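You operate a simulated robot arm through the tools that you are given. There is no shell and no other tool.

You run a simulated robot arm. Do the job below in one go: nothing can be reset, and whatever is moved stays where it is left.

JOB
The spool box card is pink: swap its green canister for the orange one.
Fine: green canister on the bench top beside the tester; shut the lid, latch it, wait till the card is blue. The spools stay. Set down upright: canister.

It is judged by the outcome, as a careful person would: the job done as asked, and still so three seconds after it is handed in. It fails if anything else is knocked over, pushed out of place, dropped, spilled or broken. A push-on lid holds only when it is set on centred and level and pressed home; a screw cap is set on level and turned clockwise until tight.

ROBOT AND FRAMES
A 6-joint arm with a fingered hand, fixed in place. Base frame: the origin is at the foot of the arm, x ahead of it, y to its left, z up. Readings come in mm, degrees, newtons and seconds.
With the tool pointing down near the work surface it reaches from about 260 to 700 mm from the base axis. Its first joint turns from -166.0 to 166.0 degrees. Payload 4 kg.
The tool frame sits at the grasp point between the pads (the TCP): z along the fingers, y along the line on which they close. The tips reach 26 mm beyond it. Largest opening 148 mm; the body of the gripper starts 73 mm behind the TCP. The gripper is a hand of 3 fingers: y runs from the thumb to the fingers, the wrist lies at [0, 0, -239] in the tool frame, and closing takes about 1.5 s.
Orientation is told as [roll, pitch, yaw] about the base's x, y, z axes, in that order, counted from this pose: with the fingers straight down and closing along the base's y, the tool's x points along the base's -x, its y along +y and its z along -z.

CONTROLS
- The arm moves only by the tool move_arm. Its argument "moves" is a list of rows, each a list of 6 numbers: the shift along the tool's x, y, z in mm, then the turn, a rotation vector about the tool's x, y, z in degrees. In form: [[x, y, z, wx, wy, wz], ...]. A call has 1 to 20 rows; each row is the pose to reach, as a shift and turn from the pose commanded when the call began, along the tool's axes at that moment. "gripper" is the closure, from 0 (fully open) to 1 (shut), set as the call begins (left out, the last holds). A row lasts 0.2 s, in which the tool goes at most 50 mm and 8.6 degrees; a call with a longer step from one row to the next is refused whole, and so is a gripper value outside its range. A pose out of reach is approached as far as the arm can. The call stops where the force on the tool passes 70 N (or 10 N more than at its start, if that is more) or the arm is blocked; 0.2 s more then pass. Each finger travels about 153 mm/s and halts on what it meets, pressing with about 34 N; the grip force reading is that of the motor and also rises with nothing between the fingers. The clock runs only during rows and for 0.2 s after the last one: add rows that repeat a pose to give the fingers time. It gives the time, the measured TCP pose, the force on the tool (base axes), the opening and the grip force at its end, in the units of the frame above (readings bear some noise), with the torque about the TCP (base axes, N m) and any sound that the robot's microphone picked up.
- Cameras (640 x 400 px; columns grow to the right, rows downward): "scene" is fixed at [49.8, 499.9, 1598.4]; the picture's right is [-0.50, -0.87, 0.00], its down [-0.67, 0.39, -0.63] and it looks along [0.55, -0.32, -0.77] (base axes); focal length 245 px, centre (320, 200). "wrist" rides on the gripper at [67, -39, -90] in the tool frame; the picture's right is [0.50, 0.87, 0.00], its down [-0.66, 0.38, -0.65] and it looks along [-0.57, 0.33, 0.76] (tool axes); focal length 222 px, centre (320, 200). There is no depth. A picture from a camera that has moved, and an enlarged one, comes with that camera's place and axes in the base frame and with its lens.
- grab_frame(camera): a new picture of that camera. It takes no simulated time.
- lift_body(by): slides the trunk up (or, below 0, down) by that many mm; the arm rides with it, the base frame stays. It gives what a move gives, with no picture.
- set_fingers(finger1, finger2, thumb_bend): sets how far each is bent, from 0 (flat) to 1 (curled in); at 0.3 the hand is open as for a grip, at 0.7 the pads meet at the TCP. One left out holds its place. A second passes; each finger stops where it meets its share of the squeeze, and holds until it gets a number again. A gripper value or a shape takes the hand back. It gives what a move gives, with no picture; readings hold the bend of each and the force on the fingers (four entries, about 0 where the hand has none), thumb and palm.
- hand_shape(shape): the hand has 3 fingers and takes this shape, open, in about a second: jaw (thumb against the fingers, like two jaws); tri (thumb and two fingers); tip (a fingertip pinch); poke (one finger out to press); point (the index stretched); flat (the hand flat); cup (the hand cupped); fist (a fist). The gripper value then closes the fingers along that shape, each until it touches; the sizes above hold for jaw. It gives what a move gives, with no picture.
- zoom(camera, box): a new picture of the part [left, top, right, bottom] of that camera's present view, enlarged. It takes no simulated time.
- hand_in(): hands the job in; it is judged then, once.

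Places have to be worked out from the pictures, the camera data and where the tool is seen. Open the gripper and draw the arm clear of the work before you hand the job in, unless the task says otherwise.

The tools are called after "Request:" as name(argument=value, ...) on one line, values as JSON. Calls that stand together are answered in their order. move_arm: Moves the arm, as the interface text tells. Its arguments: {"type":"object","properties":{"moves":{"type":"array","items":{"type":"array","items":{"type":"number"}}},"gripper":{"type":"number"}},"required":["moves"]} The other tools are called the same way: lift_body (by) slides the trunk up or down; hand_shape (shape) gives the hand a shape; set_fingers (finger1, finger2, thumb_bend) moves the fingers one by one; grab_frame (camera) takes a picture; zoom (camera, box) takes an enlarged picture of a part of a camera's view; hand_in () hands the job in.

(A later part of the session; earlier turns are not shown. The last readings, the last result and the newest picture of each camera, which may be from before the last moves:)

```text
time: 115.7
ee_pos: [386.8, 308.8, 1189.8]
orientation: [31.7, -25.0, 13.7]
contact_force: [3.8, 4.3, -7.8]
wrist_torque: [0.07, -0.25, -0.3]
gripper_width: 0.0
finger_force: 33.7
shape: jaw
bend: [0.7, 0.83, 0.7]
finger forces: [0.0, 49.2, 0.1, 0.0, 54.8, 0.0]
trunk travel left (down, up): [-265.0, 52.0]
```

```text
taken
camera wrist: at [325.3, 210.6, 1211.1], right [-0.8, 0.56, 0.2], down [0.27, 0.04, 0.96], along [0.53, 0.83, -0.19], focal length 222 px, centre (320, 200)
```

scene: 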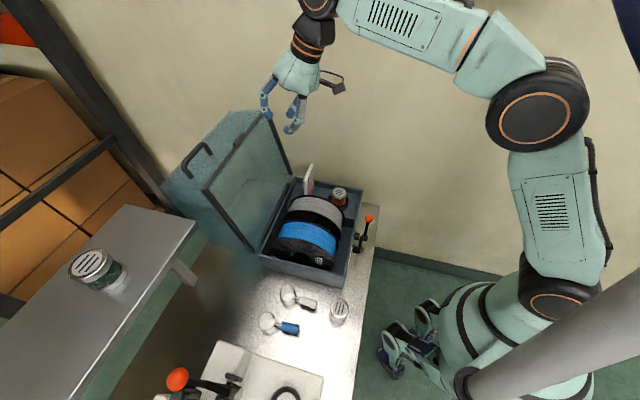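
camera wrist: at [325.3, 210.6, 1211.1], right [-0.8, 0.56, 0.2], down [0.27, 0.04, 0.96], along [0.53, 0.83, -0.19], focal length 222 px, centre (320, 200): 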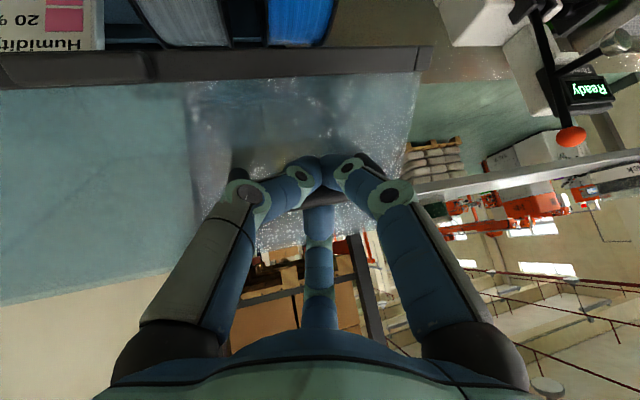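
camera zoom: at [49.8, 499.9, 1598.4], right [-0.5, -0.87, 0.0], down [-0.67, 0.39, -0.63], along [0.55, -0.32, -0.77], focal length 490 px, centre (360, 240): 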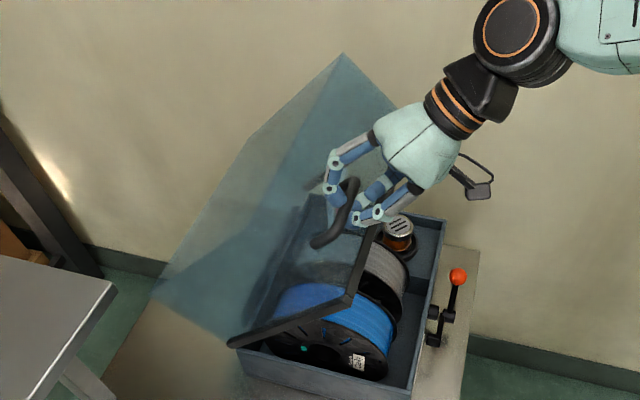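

The lid is at about 47° with low force. I'll continue down to about 15°.

Request:
move_arm(moves=[[9.8, -5.5, -1.3, -0.9, 1.5, 0], [19.7, -11.1, -2.5, -1.8, 2.9, 0], [29.5, -16.8, -2.9, -2.8, 4.4, 0], [39.3, -22.6, -3.2, -3.7, 5.9, 0], [49, -28.5, -2.8, -4.6, 7.3, 0], [58.6, -34.4, -2.4, -5.5, 8.8, 0], [68.2, -40.5, -1.3, -6.4, 10.3, 0], [77.7, -46.6, -0.1, -7.4, 11.7, 0], [87, -52.7, 1.8, -8.3, 13.2, 0], [96.2, -58.9, 3.7, -9.2, 14.6, 0], [105.6, -65, 6.4, -9.2, 14.6, 0], [115, -71.1, 9.2, -9.2, 14.6, 0], [124, -77.3, 12.7, -9.2, 14.6, 0], [133.1, -83.5, 16.3, -9.2, 14.6, 0]])

Request:
zoom(camera="scene", box=[220, 100, 420, 290])

Request:
grab_frame(camera="wrist")

```text
time: 118.7
ee_pos: [309.2, 225.3, 1082.4]
orientation: [38.0, -13.1, 22.6]
contact_force: [12.0, 4.1, -7.6]
wrist_torque: [0.2, -0.25, -0.37]
gripper_width: 0.0
finger_force: 33.6
shape: jaw
bend: [0.7, 0.81, 0.7]
finger forces: [0.0, 41.9, 0.0, 0.1, 0.0, 0.1]
trunk travel left (down, up): [-265.0, 52.0]
```

```text
2.11 times, centred on (320, 195) of scene
camera zoom: at [49.8, 499.9, 1598.4], right [-0.5, -0.87, 0.0], down [-0.67, 0.39, -0.63], along [0.55, -0.32, -0.77], focal length 515 px, centre (320, 210)
```

zoom: 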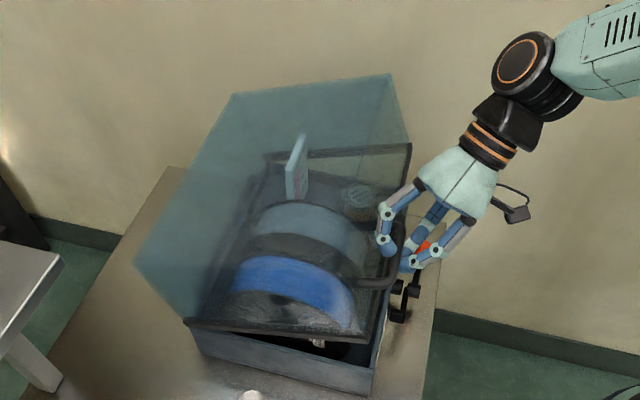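

```text
taken
camera wrist: at [273.9, 116.7, 1110.9], right [-0.82, 0.4, 0.41], down [0.47, 0.08, 0.88], along [0.31, 0.91, -0.26], focal length 222 px, centre (320, 200)
```

wrist: 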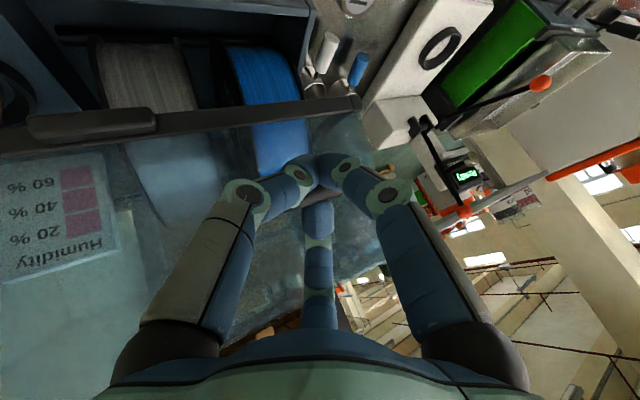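

The lid is now fairly low. I'll zoom in to check that the bar is still held in the hand.

Request:
zoom(camera="scene", box=[320, 185, 400, 255])

Request:
zoom(camera="wrist", box=[200, 80, 440, 280])

```text
5.71 times, centred on (360, 220) of scene
camera zoom: at [49.8, 499.9, 1598.4], right [-0.5, -0.87, 0.0], down [-0.67, 0.39, -0.63], along [0.55, -0.32, -0.77], focal length 1398 px, centre (91, 86)
```

zoom: 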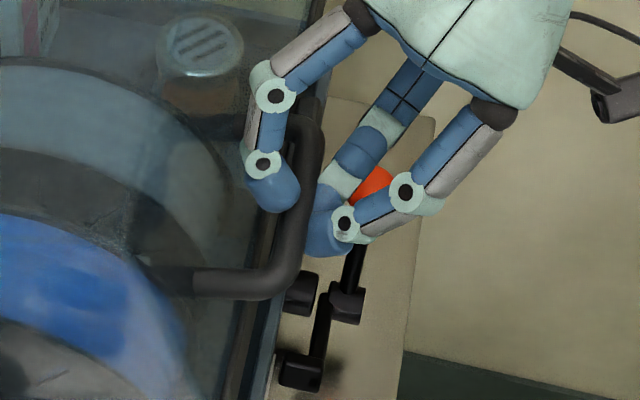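

```text
2.00 times, centred on (320, 180) of wrist
camera zoom: at [273.9, 116.7, 1110.9], right [-0.82, 0.4, 0.41], down [0.47, 0.08, 0.88], along [0.31, 0.91, -0.26], focal length 444 px, centre (320, 240)
```

zoom: 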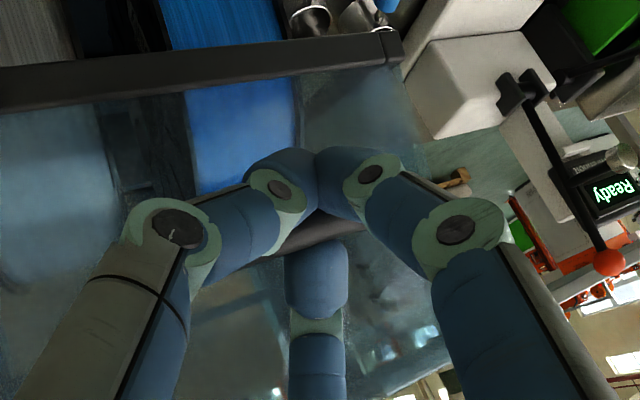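

The bar is securely between the fingers; the lid is at about 19°. I'll continue to about 4°.

Request:
move_arm(moves=[[7.4, -7, 5.3, 0, 0, 0], [14.8, -14, 10.6, 0, 0, 0], [21.6, -21, 16.5, 0, 0, 0], [28.5, -28.3, 22.5, 0, 0, 0], [34.8, -35.5, 29, 0, 0, 0], [41.2, -42.7, 35.4, 0, 0, 0], [45.5, -48, 40.6, 0, 0, 0], [49.7, -53.5, 45.8, 0, 0, 0]])

Request:
zoom(camera="scene", box=[230, 130, 390, 300])

Request:
zoom(camera="scene", box=[320, 185, 400, 255])

```text
time: 120.5
ee_pos: [285.3, 200.0, 1003.2]
orientation: [38.1, -13.1, 22.6]
contact_force: [9.9, 4.1, -4.9]
wrist_torque: [0.26, -0.21, -0.32]
gripper_width: 0.0
finger_force: 33.8
shape: jaw
bend: [0.7, 0.81, 0.7]
finger forces: [0.1, 39.9, 0.0, 0.1, 0.0, 0.0]
trunk travel left (down, up): [-265.0, 52.0]
```

```text
2.35 times, centred on (310, 215) of scene
camera zoom: at [49.8, 499.9, 1598.4], right [-0.5, -0.87, 0.0], down [-0.67, 0.39, -0.63], along [0.55, -0.32, -0.77], focal length 576 px, centre (344, 165)
```

zoom: 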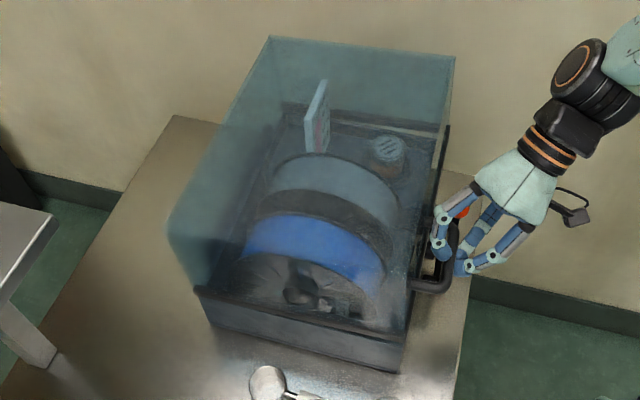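

```text
5.71 times, centred on (360, 220) of scene
camera zoom: at [49.8, 499.9, 1598.4], right [-0.5, -0.87, 0.0], down [-0.67, 0.39, -0.63], along [0.55, -0.32, -0.77], focal length 1398 px, centre (91, 86)
```

zoom: 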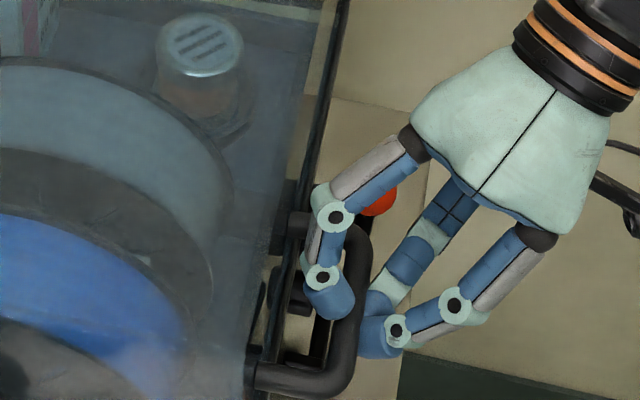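

Almost closed. I'll ease it down the last few degrees.

Request:
move_arm(moves=[[2, -3, 3.2, 0, 0, 0], [4, -6, 6.5, 0, 0, 0], [5.9, -9.1, 9.8, 0, 0, 0], [7.5, -12, 13, 0, 0, 0], [9.2, -14.8, 16.1, 0, 0, 0], [9.2, -14.8, 16.1, 0, 0, 0]])

Request:
zoom(camera="scene", box=[230, 130, 390, 300])

Request:
zoom(camera="scene", box=[320, 185, 400, 255])

```text
time: 121.9
ee_pos: [281.2, 195.2, 980.4]
orientation: [38.1, -13.0, 22.6]
contact_force: [6.1, -2.6, 3.5]
wrist_torque: [0.34, -0.08, -0.3]
gripper_width: 0.0
finger_force: 34.1
shape: jaw
bend: [0.7, 0.81, 0.7]
finger forces: [0.0, 42.5, 0.0, 0.0, 0.0, 0.0]
trunk travel left (down, up): [-265.0, 52.0]
```

```text
2.35 times, centred on (310, 215) of scene
camera zoom: at [49.8, 499.9, 1598.4], right [-0.5, -0.87, 0.0], down [-0.67, 0.39, -0.63], along [0.55, -0.32, -0.77], focal length 576 px, centre (344, 165)
```

zoom: 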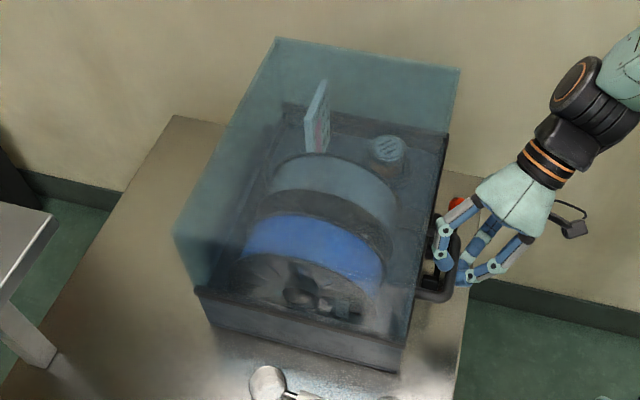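

```text
5.71 times, centred on (360, 220) of scene
camera zoom: at [49.8, 499.9, 1598.4], right [-0.5, -0.87, 0.0], down [-0.67, 0.39, -0.63], along [0.55, -0.32, -0.77], focal length 1398 px, centre (91, 86)
```

zoom: 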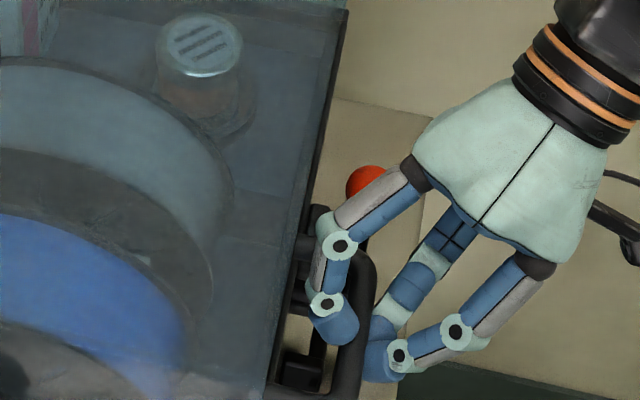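

The lid sits exactly at its original closed outline. I'll open the fingers moderately and withdraw along the tool axis, watching for snagging.

Request:
move_arm(moves=[[0, 0, 0, 0, 0, 0], [0, 0, 0, 0, 0, 0], [0, 0, 0, 0, 0, 0]], gripper=0.72)

Request:
move_arm(moves=[[0, 0, -4, 0, 0, 0], [0, 0, -8, 0, 0, 0]])

Request:
zoom(camera="scene", box=[320, 185, 400, 255])

Request:
grab_frame(camera="wrist")

```text
time: 122.7
ee_pos: [280.9, 196.8, 980.1]
orientation: [38.1, -13.1, 22.6]
contact_force: [0.0, 0.1, 0.0]
wrist_torque: [-0.04, 0.01, 0.01]
gripper_width: 41.1
finger_force: 0.0
shape: jaw
bend: [0.76, 0.76, 0.7]
finger forces: [0.1, 0.0, 0.0, 0.1, 0.1, 0.0]
trunk travel left (down, up): [-265.0, 52.0]
```

```text
time: 123.3
ee_pos: [281.1, 192.4, 986.1]
orientation: [38.0, -13.1, 22.6]
contact_force: [-0.1, 0.1, 0.0]
wrist_torque: [-0.02, 0.01, 0.04]
gripper_width: 40.9
finger_force: 0.2
shape: jaw
bend: [0.76, 0.76, 0.7]
finger forces: [0.1, 0.0, 0.1, 0.1, 0.1, 0.1]
trunk travel left (down, up): [-265.0, 52.0]
```

```text
5.71 times, centred on (360, 220) of scene
camera zoom: at [49.8, 499.9, 1598.4], right [-0.5, -0.87, 0.0], down [-0.67, 0.39, -0.63], along [0.55, -0.32, -0.77], focal length 1398 px, centre (91, 86)
```

zoom: 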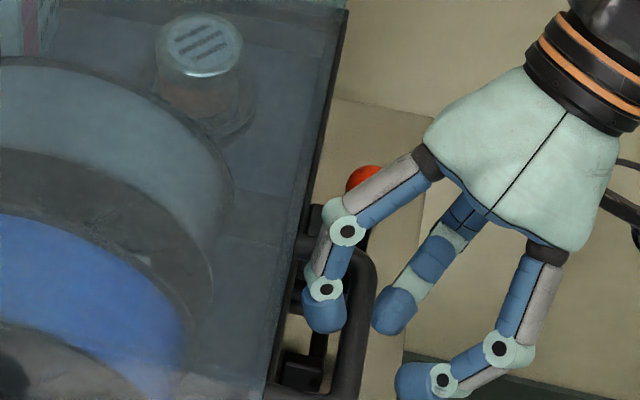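

```text
taken
camera wrist: at [245.0, 82.2, 1016.0], right [-0.82, 0.4, 0.41], down [0.47, 0.08, 0.88], along [0.31, 0.91, -0.25], focal length 222 px, centre (320, 200)
```

wrist: 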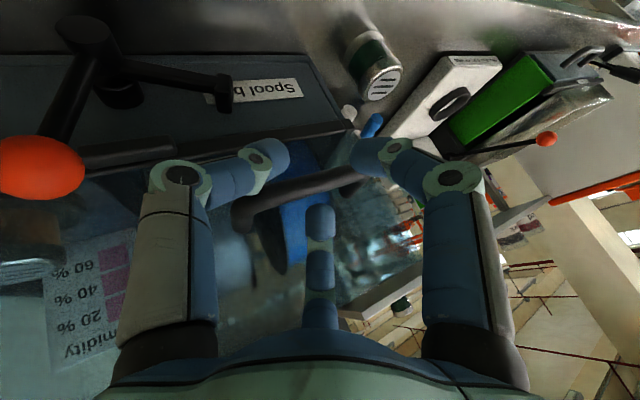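

It's free, with no forces. I'll withdraw fully, upward and away from the handle.

Request:
move_arm(moves=[[0, 0, -12, 0, 0, 0], [0, 0, -25, 0, 0, 0], [0, 0, -40, 0, 0, 0], [0, 0, -55, 0, 0, 0]])

Request:
zoom(camera="scene", box=[230, 130, 430, 300])

```text
time: 124.3
ee_pos: [284.3, 157.0, 1028.4]
orientation: [38.0, -13.1, 22.6]
contact_force: [-0.1, 0.3, 0.1]
wrist_torque: [0.04, 0.03, 0.03]
gripper_width: 41.6
finger_force: 0.1
shape: jaw
bend: [0.76, 0.76, 0.7]
finger forces: [0.1, 0.0, 0.1, 0.0, 0.0, 0.0]
trunk travel left (down, up): [-265.0, 52.0]
```

```text
2.35 times, centred on (330, 215) of scene
camera zoom: at [49.8, 499.9, 1598.4], right [-0.5, -0.87, 0.0], down [-0.67, 0.39, -0.63], along [0.55, -0.32, -0.77], focal length 576 px, centre (296, 165)
```

zoom: 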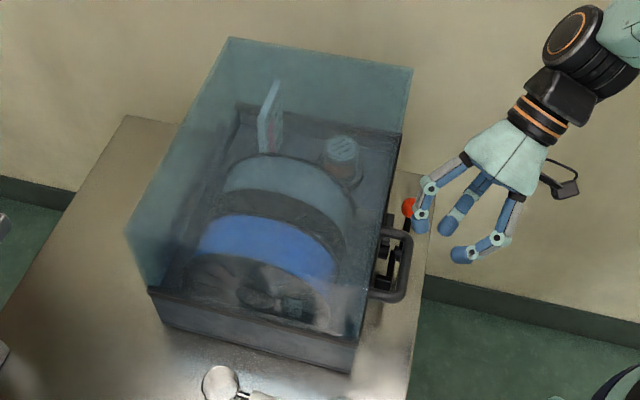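

The lid is shut and the hand is clear. Now for the latch. I'll rise, set the same 30° forward tilt as before with closed fingertips, and lower the trunk for reach.

Request:
move_arm(moves=[[-13, 14, -32, 4.9, -1.5, -4.3], [-26, 28, -65, 9.7, -3, -8.5], [-40, 43, -97, 14.6, -4.5, -12.8], [-53, 57, -129, 19.4, -5.9, -17.1], [-66, 71, -162, 24.3, -7.4, -21.3], [-79, 85.5, -194, 29.1, -8.9, -25.6], [-79, 85.5, -194, 29.1, -8.9, -25.6]], gripper=1)

Request:
lift_body(by=-212)

Request:
grab_frame(camera="wrist")

Request:
zoom(camera="scene", box=[310, 170, 430, 270])

```text
time: 125.9
ee_pos: [332.8, 120.8, 1246.9]
orientation: [-0.2, -30.1, 45.2]
contact_force: [-0.6, -0.3, 0.4]
wrist_torque: [-0.02, -0.02, -0.04]
gripper_width: 0.2
finger_force: 33.9
shape: jaw
bend: [0.7, 0.7, 0.7]
finger forces: [0.0, 0.1, 0.0, 0.0, 0.1, 0.1]
trunk travel left (down, up): [-265.0, 52.0]
```

```text
time: 128.2
ee_pos: [332.1, 119.6, 1036.0]
orientation: [-0.1, -29.9, 45.2]
contact_force: [0.0, -0.2, -0.2]
wrist_torque: [0.0, -0.04, 0.0]
gripper_width: 0.0
finger_force: 33.8
shape: jaw
bend: [0.7, 0.7, 0.7]
finger forces: [0.0, 0.0, 0.0, 0.0, 0.1, 0.1]
trunk travel left (down, up): [-53.0, 264.0]
```

```text
taken
camera wrist: at [288.4, 18.9, 1078.1], right [-0.92, 0.3, -0.25], down [-0.1, 0.44, 0.89], along [0.38, 0.85, -0.37], focal length 222 px, centre (320, 200)
```

wrist: 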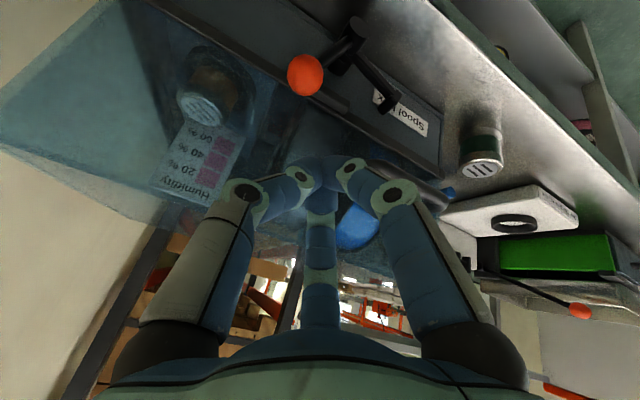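

```text
4.00 times, centred on (370, 220) of scene
camera zoom: at [49.8, 499.9, 1598.4], right [-0.5, -0.87, 0.0], down [-0.67, 0.39, -0.63], along [0.55, -0.32, -0.77], focal length 979 px, centre (120, 120)
```

zoom: 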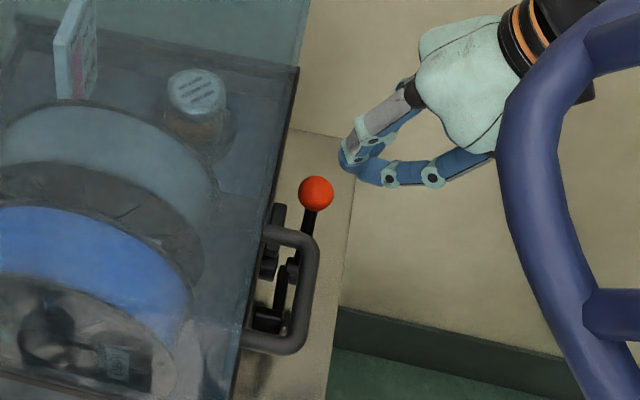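

The knob is near (352, −180, 930), lever up about 71°, and the lid is fully down. I'll place the fingertips just left of and above the knob, clear of the handle.

Request:
move_arm(moves=[[4.5, 4, 27, 0, 0, 0], [9, 8.3, 55, 0, 0, 0], [9, 8.3, 55, 0, 0, 0]])

Request:
zoom(camera="scene", box=[330, 180, 410, 250])

Request:
grab_frame(camera="wrist")

```text
time: 128.9
ee_pos: [341.2, 140.1, 980.7]
orientation: [-0.1, -29.9, 45.2]
contact_force: [-0.6, -0.2, -0.6]
wrist_torque: [0.01, 0.01, 0.04]
gripper_width: 0.0
finger_force: 33.5
shape: jaw
bend: [0.7, 0.7, 0.7]
finger forces: [0.1, 0.0, 0.1, 0.0, 0.1, 0.0]
trunk travel left (down, up): [-53.0, 264.0]
```

```text
5.71 times, centred on (370, 215) of scene
camera zoom: at [49.8, 499.9, 1598.4], right [-0.5, -0.87, 0.0], down [-0.67, 0.39, -0.63], along [0.55, -0.32, -0.77], focal length 1398 px, centre (34, 114)
```

zoom: 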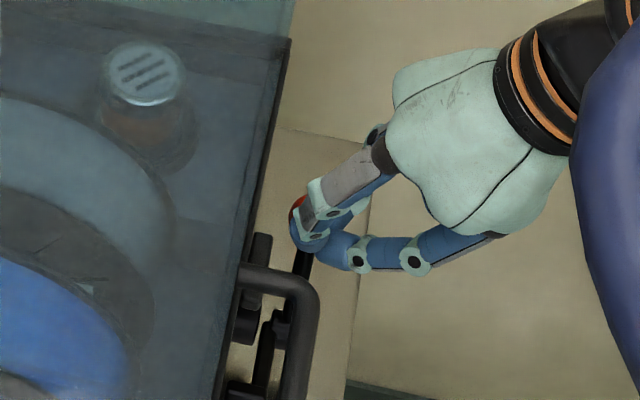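

```text
taken
camera wrist: at [296.8, 39.1, 1025.0], right [-0.92, 0.3, -0.25], down [-0.1, 0.44, 0.89], along [0.38, 0.85, -0.37], focal length 222 px, centre (320, 200)
```

wrist: 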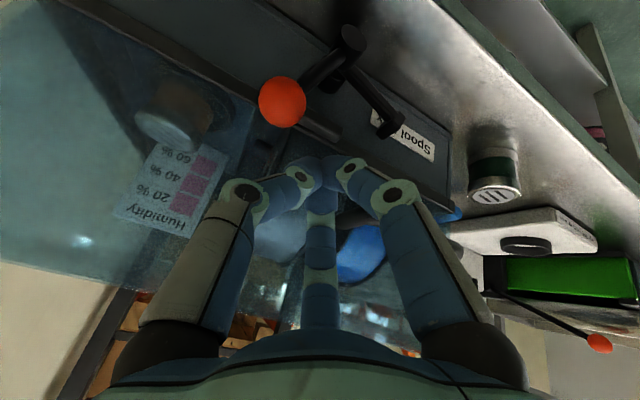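

The tip is placed. I'll push the knob right and down along its arc, first to about 40°.

Request:
move_arm(moves=[[5.3, -4, 9, 0, 0, 0], [10.6, -10.3, 18.3, 0, 0, 0], [11, -18.7, 19, 0, 0, 0], [11.4, -27.1, 19.7, 0, 0, 0], [12.5, -34.5, 21.6, 0, 0, 0], [13.6, -41.8, 23.5, 0, 0, 0], [15.3, -48.6, 26.5, 0, 0, 0], [17, -55.4, 29.4, 0, 0, 0]])

Request:
zoom(camera="scene", box=[330, 180, 410, 250])

Request:
grab_frame(camera="wrist")

```text
time: 130.8
ee_pos: [380.0, 100.2, 947.8]
orientation: [-0.1, -29.9, 45.2]
contact_force: [0.1, -0.2, -0.8]
wrist_torque: [0.02, 0.0, 0.03]
gripper_width: 0.2
finger_force: 34.0
shape: jaw
bend: [0.7, 0.7, 0.7]
finger forces: [0.0, 0.1, 0.0, 0.1, 0.0, 0.0]
trunk travel left (down, up): [-53.0, 264.0]
```

```text
5.71 times, centred on (370, 215) of scene
camera zoom: at [49.8, 499.9, 1598.4], right [-0.5, -0.87, 0.0], down [-0.67, 0.39, -0.63], along [0.55, -0.32, -0.77], focal length 1398 px, centre (34, 114)
```

zoom: 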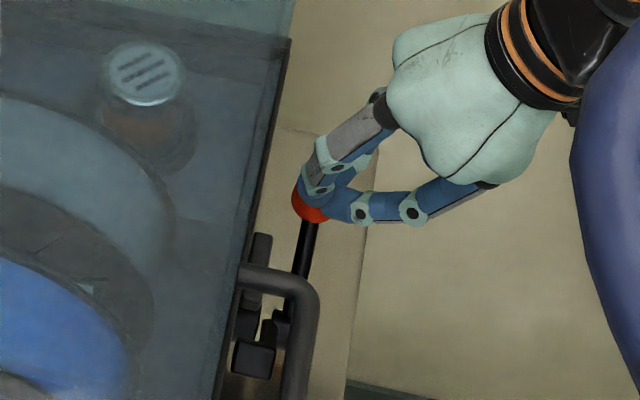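

```text
taken
camera wrist: at [335.9, -0.9, 992.5], right [-0.92, 0.3, -0.25], down [-0.1, 0.44, 0.89], along [0.38, 0.85, -0.37], focal length 222 px, centre (320, 200)
```

wrist: 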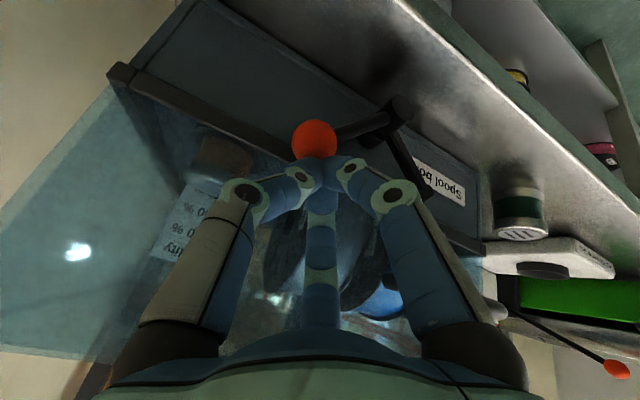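

It's working: the lever is down to about 44° and the hook is swinging back toward the keeper. I'll continue along the arc toward horizontal.

Request:
move_arm(moves=[[2.2, -6.2, 3.9, 0, 0, 0], [4.5, -12.3, 7.8, 0, 0, 0], [7.2, -17.6, 12.6, 0, 0, 0], [10, -22.8, 17.4, 0, 0, 0], [13.2, -27, 22.9, 0, 0, 0], [16.4, -31.2, 28.4, 0, 0, 0], [19.9, -34.3, 34.4, 0, 0, 0]])

Request:
zoom(camera="scene", box=[330, 180, 410, 250])

Request:
grab_frame(camera="wrist")

```text
time: 132.3
ee_pos: [404.5, 75.4, 909.1]
orientation: [-0.1, -29.9, 45.2]
contact_force: [-0.2, 1.0, 0.2]
wrist_torque: [0.02, -0.04, 0.0]
gripper_width: 0.0
finger_force: 33.9
shape: jaw
bend: [0.7, 0.7, 0.7]
finger forces: [0.1, 0.0, 0.1, 0.0, 0.0, 0.1]
trunk travel left (down, up): [-53.0, 264.0]
```

```text
5.71 times, centred on (370, 215) of scene
camera zoom: at [49.8, 499.9, 1598.4], right [-0.5, -0.87, 0.0], down [-0.67, 0.39, -0.63], along [0.55, -0.32, -0.77], focal length 1398 px, centre (34, 114)
```

zoom: 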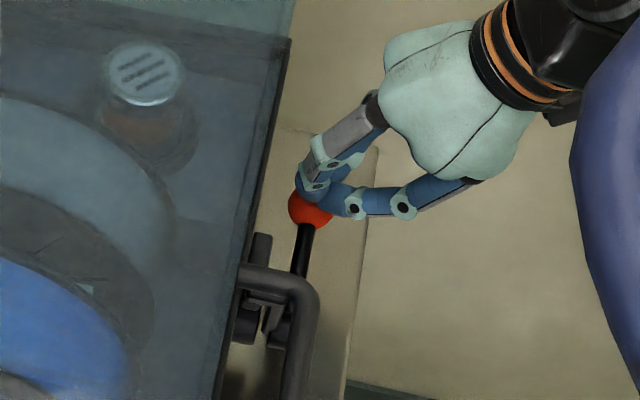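

```text
taken
camera wrist: at [360.2, -24.7, 951.8], right [-0.92, 0.3, -0.25], down [-0.1, 0.44, 0.89], along [0.38, 0.85, -0.37], focal length 222 px, centre (320, 200)
```

wrist: 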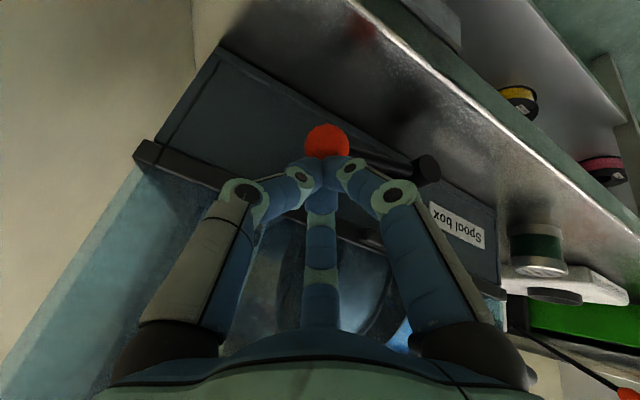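

The lever is about 8° above horizontal. I'll push down the last bit and watch the force for the end stop.

Request:
move_arm(moves=[[1.8, -1.5, 3, 0, 0, 0], [3.5, -3, 6.1, 0, 0, 0], [5, -3, 8.7, 0, 0, 0]])

Request:
move_arm(moves=[[1, 0, 1.7, 0, 0, 0], [2, 0, 3.5, 0, 0, 0], [2, 0, 3.5, 0, 0, 0]])

Request:
grab_frame(camera="wrist")

```text
time: 133.2
ee_pos: [406.5, 74.5, 898.1]
orientation: [-0.1, -29.9, 45.2]
contact_force: [-0.5, -0.3, -0.5]
wrist_torque: [-0.03, -0.01, 0.01]
gripper_width: 0.0
finger_force: 33.8
shape: jaw
bend: [0.7, 0.7, 0.7]
finger forces: [0.1, 0.0, 0.0, 0.0, 0.0, 0.0]
trunk travel left (down, up): [-53.0, 264.0]
```

```text
time: 133.9
ee_pos: [405.5, 72.7, 894.7]
orientation: [-0.1, -29.9, 45.2]
contact_force: [-0.5, -0.6, -0.2]
wrist_torque: [0.02, -0.01, -0.02]
gripper_width: 0.0
finger_force: 34.3
shape: jaw
bend: [0.7, 0.7, 0.7]
finger forces: [0.0, 0.2, 0.0, 0.0, 0.0, 0.0]
trunk travel left (down, up): [-53.0, 264.0]
```

```text
taken
camera wrist: at [362.0, -27.1, 937.8], right [-0.92, 0.3, -0.25], down [-0.1, 0.44, 0.89], along [0.38, 0.85, -0.37], focal length 222 px, centre (320, 200)
```

wrist: 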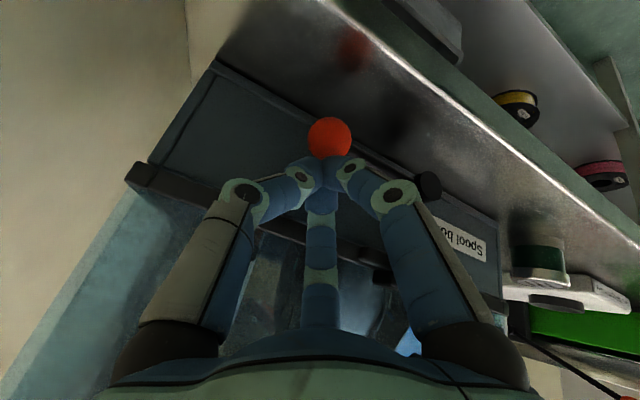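

The knob is at z≈844, the same as the original latched position. I'll press slightly more to confirm it's at the stop.

Request:
move_arm(moves=[[1, 0, 1.7, 0, 0, 0], [2, 0, 3.5, 0, 0, 0], [2, 0, 3.5, 0, 0, 0]])

Request:
move_arm(moves=[[1, 0, 1.7, 0, 0, 0], [2, 0, 3.5, 0, 0, 0], [2, 0, 3.5, 0, 0, 0]])

Request:
grab_frame(camera="wrist")

```text
time: 134.8
ee_pos: [406.4, 72.4, 890.3]
orientation: [-0.1, -29.9, 45.2]
contact_force: [0.3, 0.9, -0.6]
wrist_torque: [0.0, 0.02, -0.03]
gripper_width: 0.0
finger_force: 34.0
shape: jaw
bend: [0.7, 0.7, 0.7]
finger forces: [0.0, 0.0, 0.1, 0.0, 0.0, 0.0]
trunk travel left (down, up): [-53.0, 264.0]
```

```text
time: 135.6
ee_pos: [407.1, 73.5, 885.5]
orientation: [-0.2, -29.9, 45.2]
contact_force: [-0.3, -0.3, 3.6]
wrist_torque: [-0.02, 0.01, 0.01]
gripper_width: 0.1
finger_force: 34.1
shape: jaw
bend: [0.7, 0.7, 0.7]
finger forces: [0.1, 0.0, 0.0, 0.0, 0.0, 0.1]
trunk travel left (down, up): [-53.0, 264.0]
```

```text
taken
camera wrist: at [362.7, -27.3, 930.5], right [-0.92, 0.3, -0.25], down [-0.1, 0.44, 0.89], along [0.38, 0.85, -0.37], focal length 222 px, centre (320, 200)
```

wrist: 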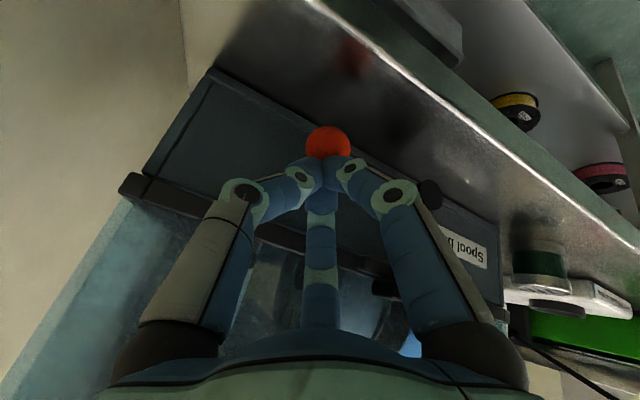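

There's light contact now (3.6 N). I'll press a few more millimetres.

Request:
move_arm(moves=[[1, 0, 1.7, 0, 0, 0], [2, 0, 3.5, 0, 0, 0], [2, 0, 3.5, 0, 0, 0]])

Request:
zoom(camera="scene", box=[330, 180, 410, 250])

```text
time: 136.3
ee_pos: [407.1, 72.8, 884.4]
orientation: [-0.2, -30.1, 45.3]
contact_force: [-4.4, -1.7, 20.1]
wrist_torque: [0.08, -0.07, 0.01]
gripper_width: 0.0
finger_force: 33.8
shape: jaw
bend: [0.7, 0.7, 0.7]
finger forces: [0.0, 0.0, 0.1, 0.1, 0.0, 0.0]
trunk travel left (down, up): [-53.0, 264.0]
```

```text
5.71 times, centred on (370, 215) of scene
camera zoom: at [49.8, 499.9, 1598.4], right [-0.5, -0.87, 0.0], down [-0.67, 0.39, -0.63], along [0.55, -0.32, -0.77], focal length 1398 px, centre (34, 114)
```

zoom: 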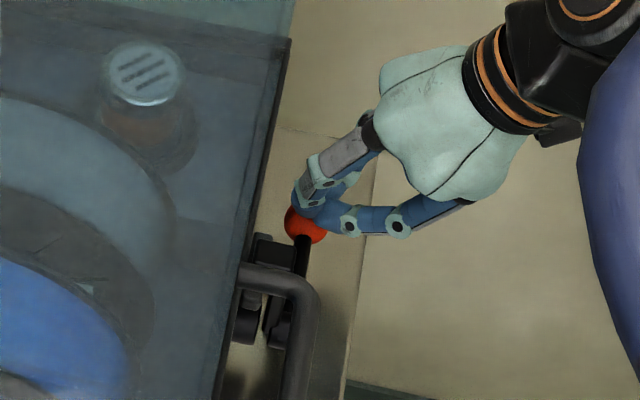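

The lever is at its firm stop (20 N). I'll withdraw upward and check the hook and the card.

Request:
move_arm(moves=[[-5, 0, -9, 0, 0, 0], [-20, 0, -35, 0, 0, 0], [-40, 0, -69, 0, 0, 0], [-60, 0, -104, 0, 0, 0], [-75, 0, -130, 0, 0, 0]])

Request:
grab_frame(camera="wrist")

Request:
zoom(camera="scene", box=[290, 150, 390, 250])

```text
time: 137.6
ee_pos: [406.0, 76.2, 1033.6]
orientation: [-0.1, -29.9, 45.3]
contact_force: [-1.0, 0.0, -1.0]
wrist_torque: [0.03, 0.02, -0.03]
gripper_width: 0.1
finger_force: 34.3
shape: jaw
bend: [0.7, 0.7, 0.7]
finger forces: [0.0, 0.0, 0.0, 0.1, 0.1, 0.0]
trunk travel left (down, up): [-53.0, 264.0]
```

```text
taken
camera wrist: at [362.3, -25.4, 1075.9], right [-0.92, 0.3, -0.25], down [-0.1, 0.44, 0.89], along [0.38, 0.85, -0.37], focal length 222 px, centre (320, 200)
```

wrist: 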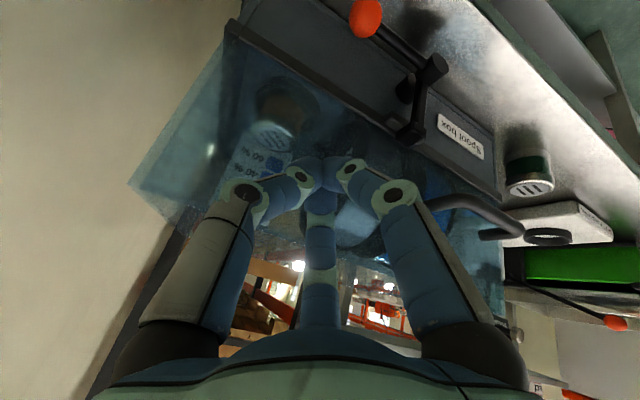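

```text
4.00 times, centred on (340, 200) of scene
camera zoom: at [49.8, 499.9, 1598.4], right [-0.5, -0.87, 0.0], down [-0.67, 0.39, -0.63], along [0.55, -0.32, -0.77], focal length 979 px, centre (240, 200)
```

zoom: 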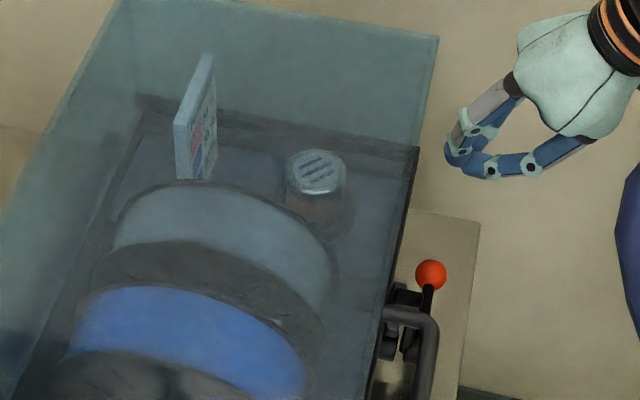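

The latch hook is up over the keeper, and the card's patches are changing to blue. I'll zoom in on both.

Request:
zoom(camera="wrist", box=[210, 60, 330, 200])

Request:
zoom(camera="wrist", box=[330, 0, 510, 170])

Request:
zoom(camera="scene", box=[310, 155, 350, 185])

```text
2.86 times, centred on (270, 130) of wrist
camera zoom: at [362.3, -25.4, 1075.9], right [-0.92, 0.3, -0.25], down [-0.1, 0.44, 0.89], along [0.38, 0.85, -0.37], focal length 635 px, centre (463, 400)
```

zoom: 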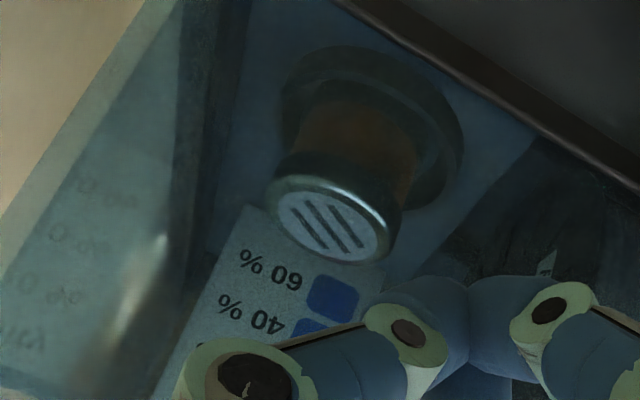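

```text
2.35 times, centred on (420, 85) of wrist
camera zoom: at [362.3, -25.4, 1075.9], right [-0.92, 0.3, -0.25], down [-0.1, 0.44, 0.89], along [0.38, 0.85, -0.37], focal length 523 px, centre (85, 471)
```

zoom: 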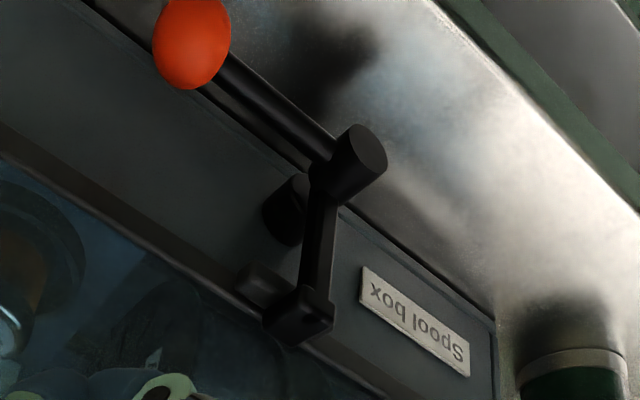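

```text
13.33 times, centred on (330, 170) of scene
camera zoom: at [49.8, 499.9, 1598.4], right [-0.5, -0.87, 0.0], down [-0.67, 0.39, -0.63], along [0.55, -0.32, -0.77], focal length 3263 px, centre (187, 600)
```

zoom: 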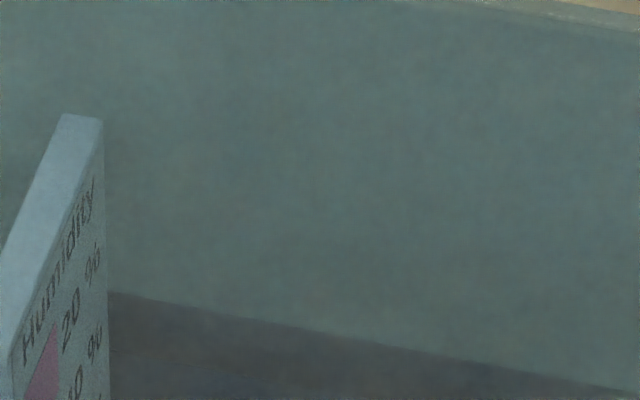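

The latch is exactly as originally fastened. The 60 % and 40 % patches are blue and the 20 % one is still pink, so it needs more time. Meanwhile I'll move the green canister closer to the tester, to the freed spot. First I'll raise the trunk and straighten the hand.

Request:
lift_body(by=260)

Request:
move_arm(moves=[[2, 33, 18, -1.4, 3.5, -5.2], [4, 68, 36, -2.8, 7.1, -10.5], [6, 103, 54, -4.2, 10.7, -15.7], [8.4, 137, 72, -5.6, 14.2, -21], [10.5, 171, 90, -7, 17.8, -26.2], [12.6, 205, 108, -8.4, 21.4, -31.5], [14.7, 240, 126, -9.8, 25, -36.7], [16.8, 274, 145, -11.2, 28.5, -42], [16.8, 274, 145, -11.2, 28.5, -42]], gripper=0.52)

Request:
grab_frame(camera="wrist")

```text
time: 140.2
ee_pos: [406.0, 75.1, 1291.7]
orientation: [-0.2, -29.9, 45.2]
contact_force: [-0.4, -0.2, 0.2]
wrist_torque: [-0.01, 0.01, -0.02]
gripper_width: 0.2
finger_force: 34.4
shape: jaw
bend: [0.7, 0.7, 0.7]
finger forces: [0.0, 0.0, 0.0, 0.0, 0.0, 0.0]
trunk travel left (down, up): [-313.0, 4.0]
```

```text
time: 142.2
ee_pos: [252.8, 309.4, 1158.0]
orientation: [-0.1, 0.0, 88.2]
contact_force: [-0.2, -0.2, 0.1]
wrist_torque: [0.0, 0.0, 0.03]
gripper_width: 70.4
finger_force: 0.1
shape: jaw
bend: [0.37, 0.37, 0.7]
finger forces: [0.1, 0.1, 0.1, 0.0, 0.0, 0.1]
trunk travel left (down, up): [-313.0, 4.0]
```

```text
taken
camera wrist: at [290.9, 240.3, 1248.0], right [-0.88, -0.47, 0.0], down [-0.36, 0.67, 0.65], along [-0.31, 0.58, -0.76], focal length 222 px, centre (320, 200)
```

wrist: 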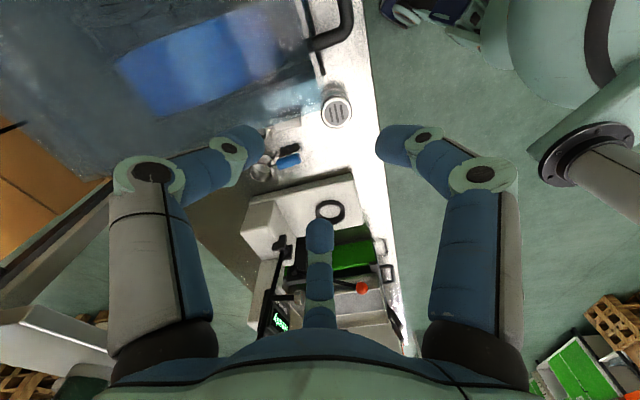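

The lid is closed now, so I need a path that stays clear of it. I'll move out over (u 470, v 110), then descend to z≈960 beside the box.

Request:
move_arm(moves=[[-25, 0, 0, 0, 0, 2], [-50, 0.7, 0, 0, 0, 4], [-75, 1, 0, 0, 0, 6], [-100.7, 1.4, 0, 0, 0, 8], [-100.7, 1.4, 40, 0, 0, 8], [-100.7, 1.4, 80, 0, 0, 8], [-100.7, 1.4, 120, 0, 0, 8], [-100.7, 1.4, 160, 0, 0, 8], [-100.7, 1.4, 198, 0, 0, 8], [-100.7, 1.4, 198, 0, 0, 8]])

Request:
grab_frame(camera="wrist")

Request:
zoom(camera="scene", box=[260, 240, 400, 380])

```text
time: 144.4
ee_pos: [253.2, 411.8, 961.3]
orientation: [-0.1, 0.0, 80.2]
contact_force: [-2.9, 5.2, 12.0]
wrist_torque: [-1.47, -0.65, -0.04]
gripper_width: 70.8
finger_force: 0.0
shape: jaw
bend: [0.37, 0.37, 0.7]
finger forces: [0.0, 0.0, 0.1, 0.0, 0.0, 0.0]
trunk travel left (down, up): [-313.0, 4.0]
```

```text
taken
camera wrist: at [280.3, 337.6, 1049.9], right [-0.94, -0.34, 0.0], down [-0.26, 0.71, 0.65], along [-0.22, 0.61, -0.76], focal length 222 px, centre (320, 200)
```

wrist: 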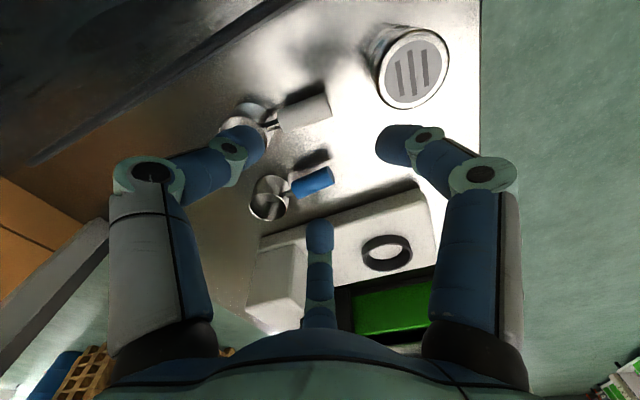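

```text
2.86 times, centred on (330, 310) of scene
camera zoom: at [49.8, 499.9, 1598.4], right [-0.5, -0.87, 0.0], down [-0.67, 0.39, -0.63], along [0.55, -0.32, -0.77], focal length 699 px, centre (291, -114)
```

zoom: 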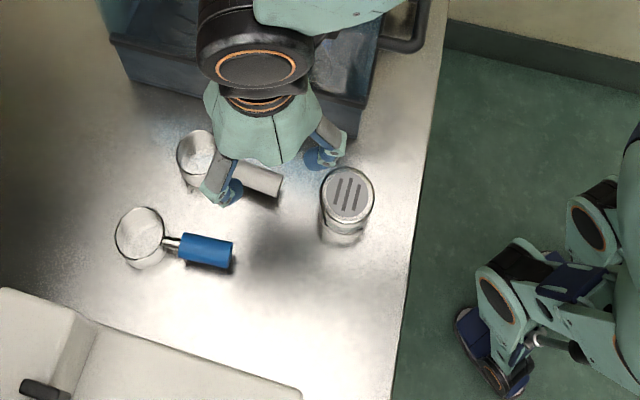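

A 12 N upward contact: the wrist camera mount is brushing the lid's top-left edge. I'll lift a little and shift left away from it.

Request:
move_arm(moves=[[0, 0, -15, 0, 0, 0], [-9, 12, -20, 0, 0, 0], [-17, 24.5, -20, 0, 0, 0], [-17, 24.5, -20, 0, 0, 0]])

Request:
zoom(camera="scene", box=[230, 130, 390, 300])

```text
time: 145.4
ee_pos: [234.1, 430.1, 980.7]
orientation: [-0.1, 0.0, 80.2]
contact_force: [0.6, 0.2, 0.2]
wrist_torque: [0.02, 0.03, 0.0]
gripper_width: 70.8
finger_force: 0.1
shape: jaw
bend: [0.37, 0.37, 0.7]
finger forces: [0.1, 0.0, 0.0, 0.1, 0.0, 0.0]
trunk travel left (down, up): [-313.0, 4.0]
```

```text
2.35 times, centred on (310, 215) of scene
camera zoom: at [49.8, 499.9, 1598.4], right [-0.5, -0.87, 0.0], down [-0.67, 0.39, -0.63], along [0.55, -0.32, -0.77], focal length 576 px, centre (344, 165)
```

zoom: 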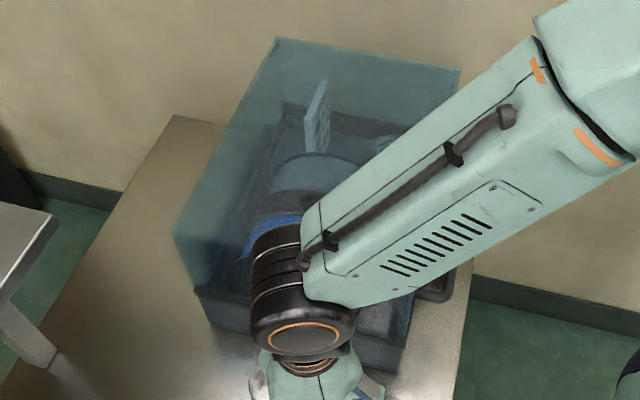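

Contact is gone and the lid and box are unmoved. I'll move at this height to above the green canister.

Request:
move_arm(moves=[[29, 6, 0, 0, 0, 0], [58, 11.5, 0, 0, 0, 0], [87.8, 17.2, 0, 0, 0, 0], [87.8, 17.2, 0, 0, 0, 0]])

Request:
grab_frame(camera="wrist")

Request:
zoom(camera="scene", box=[260, 240, 400, 380])

```text
time: 146.4
ee_pos: [202.2, 346.2, 980.0]
orientation: [-0.1, 0.1, 80.1]
contact_force: [-0.3, 0.4, 0.8]
wrist_torque: [-0.02, 0.01, -0.01]
gripper_width: 70.5
finger_force: 0.0
shape: jaw
bend: [0.37, 0.37, 0.7]
finger forces: [0.0, 0.1, 0.0, 0.0, 0.0, 0.0]
trunk travel left (down, up): [-313.0, 4.0]
```

```text
taken
camera wrist: at [229.9, 274.0, 1070.1], right [-0.94, -0.34, 0.0], down [-0.26, 0.71, 0.65], along [-0.22, 0.61, -0.76], focal length 222 px, centre (320, 200)
```

wrist: 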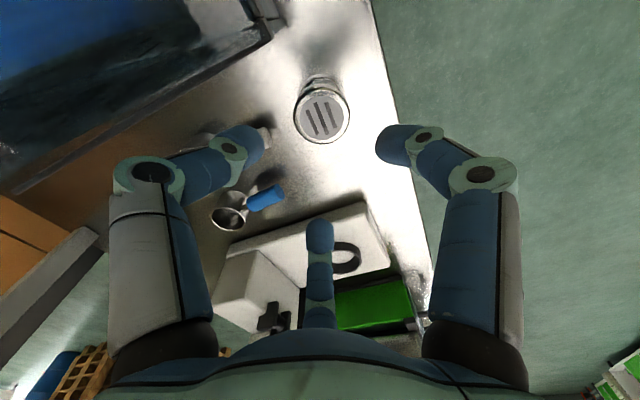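

```text
2.86 times, centred on (330, 310) of scene
camera zoom: at [49.8, 499.9, 1598.4], right [-0.5, -0.87, 0.0], down [-0.67, 0.39, -0.63], along [0.55, -0.32, -0.77], focal length 699 px, centre (291, -114)
```

zoom: 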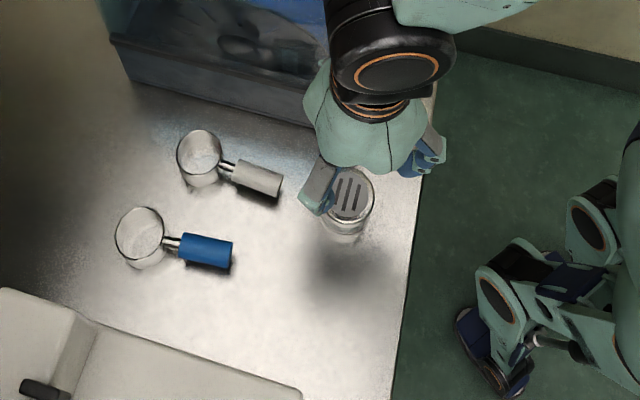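

I'll measure the canister's position more precisely before descending.

Request:
zoom(camera="wrist", box=[260, 60, 380, 160])

```text
4.00 times, centred on (320, 110) of wrist
camera zoom: at [229.9, 274.0, 1070.1], right [-0.94, -0.34, 0.0], down [-0.26, 0.71, 0.65], along [-0.22, 0.61, -0.76], focal length 888 px, centre (320, 560)
```

zoom: 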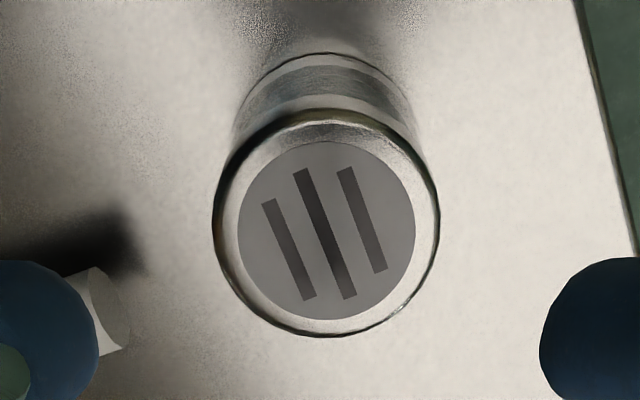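

The canister is at (202.9, 345.4), within 1 mm of the hand axis. I'll descend to grasp height and close.

Request:
move_arm(moves=[[0, 0, 35, 0, 0, 0], [0, 0, 70, 0, 0, 0], [0, 0, 100, 0, 0, 0], [0, 0, 120, 0, 0, 0], [0, 0, 134, 0, 0, 0]])

Request:
move_arm(moves=[[0, 0, 0, 0, 0, 0], [0, 0, 0, 0, 0, 0], [0, 0, 0, 0, 0, 0], [0, 0, 0, 0, 0, 0], [0, 0, 0, 0, 0, 0]], gripper=1)

Request:
grab_frame(camera="wrist")

```text
time: 147.6
ee_pos: [201.3, 348.2, 845.3]
orientation: [-0.1, 0.0, 80.1]
contact_force: [0.4, -0.2, -0.3]
wrist_torque: [0.02, 0.03, 0.0]
gripper_width: 70.7
finger_force: 0.1
shape: jaw
bend: [0.37, 0.37, 0.7]
finger forces: [0.0, 0.0, 0.0, 0.1, 0.0, 0.1]
trunk travel left (down, up): [-313.0, 4.0]
```

```text
time: 148.8
ee_pos: [202.4, 347.2, 844.9]
orientation: [-0.1, -0.1, 80.2]
contact_force: [0.0, -0.4, 0.2]
wrist_torque: [-0.01, 0.02, 0.0]
gripper_width: 47.3
finger_force: 33.9
shape: jaw
bend: [0.77, 0.77, 0.7]
finger forces: [30.9, 30.2, 0.0, 0.1, 30.7, 0.0]
trunk travel left (down, up): [-313.0, 4.0]
```

```text
taken
camera wrist: at [229.4, 274.2, 933.9], right [-0.94, -0.34, 0.0], down [-0.26, 0.71, 0.65], along [-0.22, 0.61, -0.76], focal length 222 px, centre (320, 200)
```

wrist: 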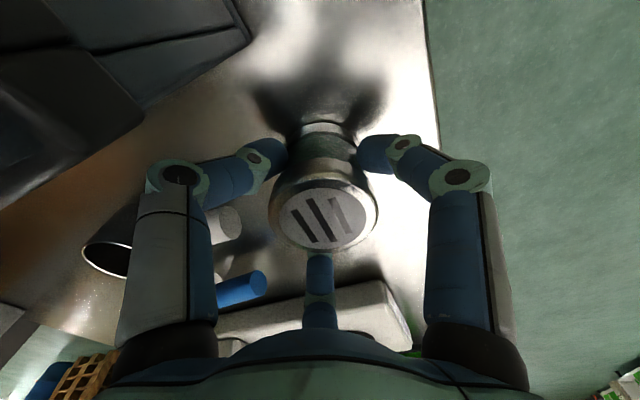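

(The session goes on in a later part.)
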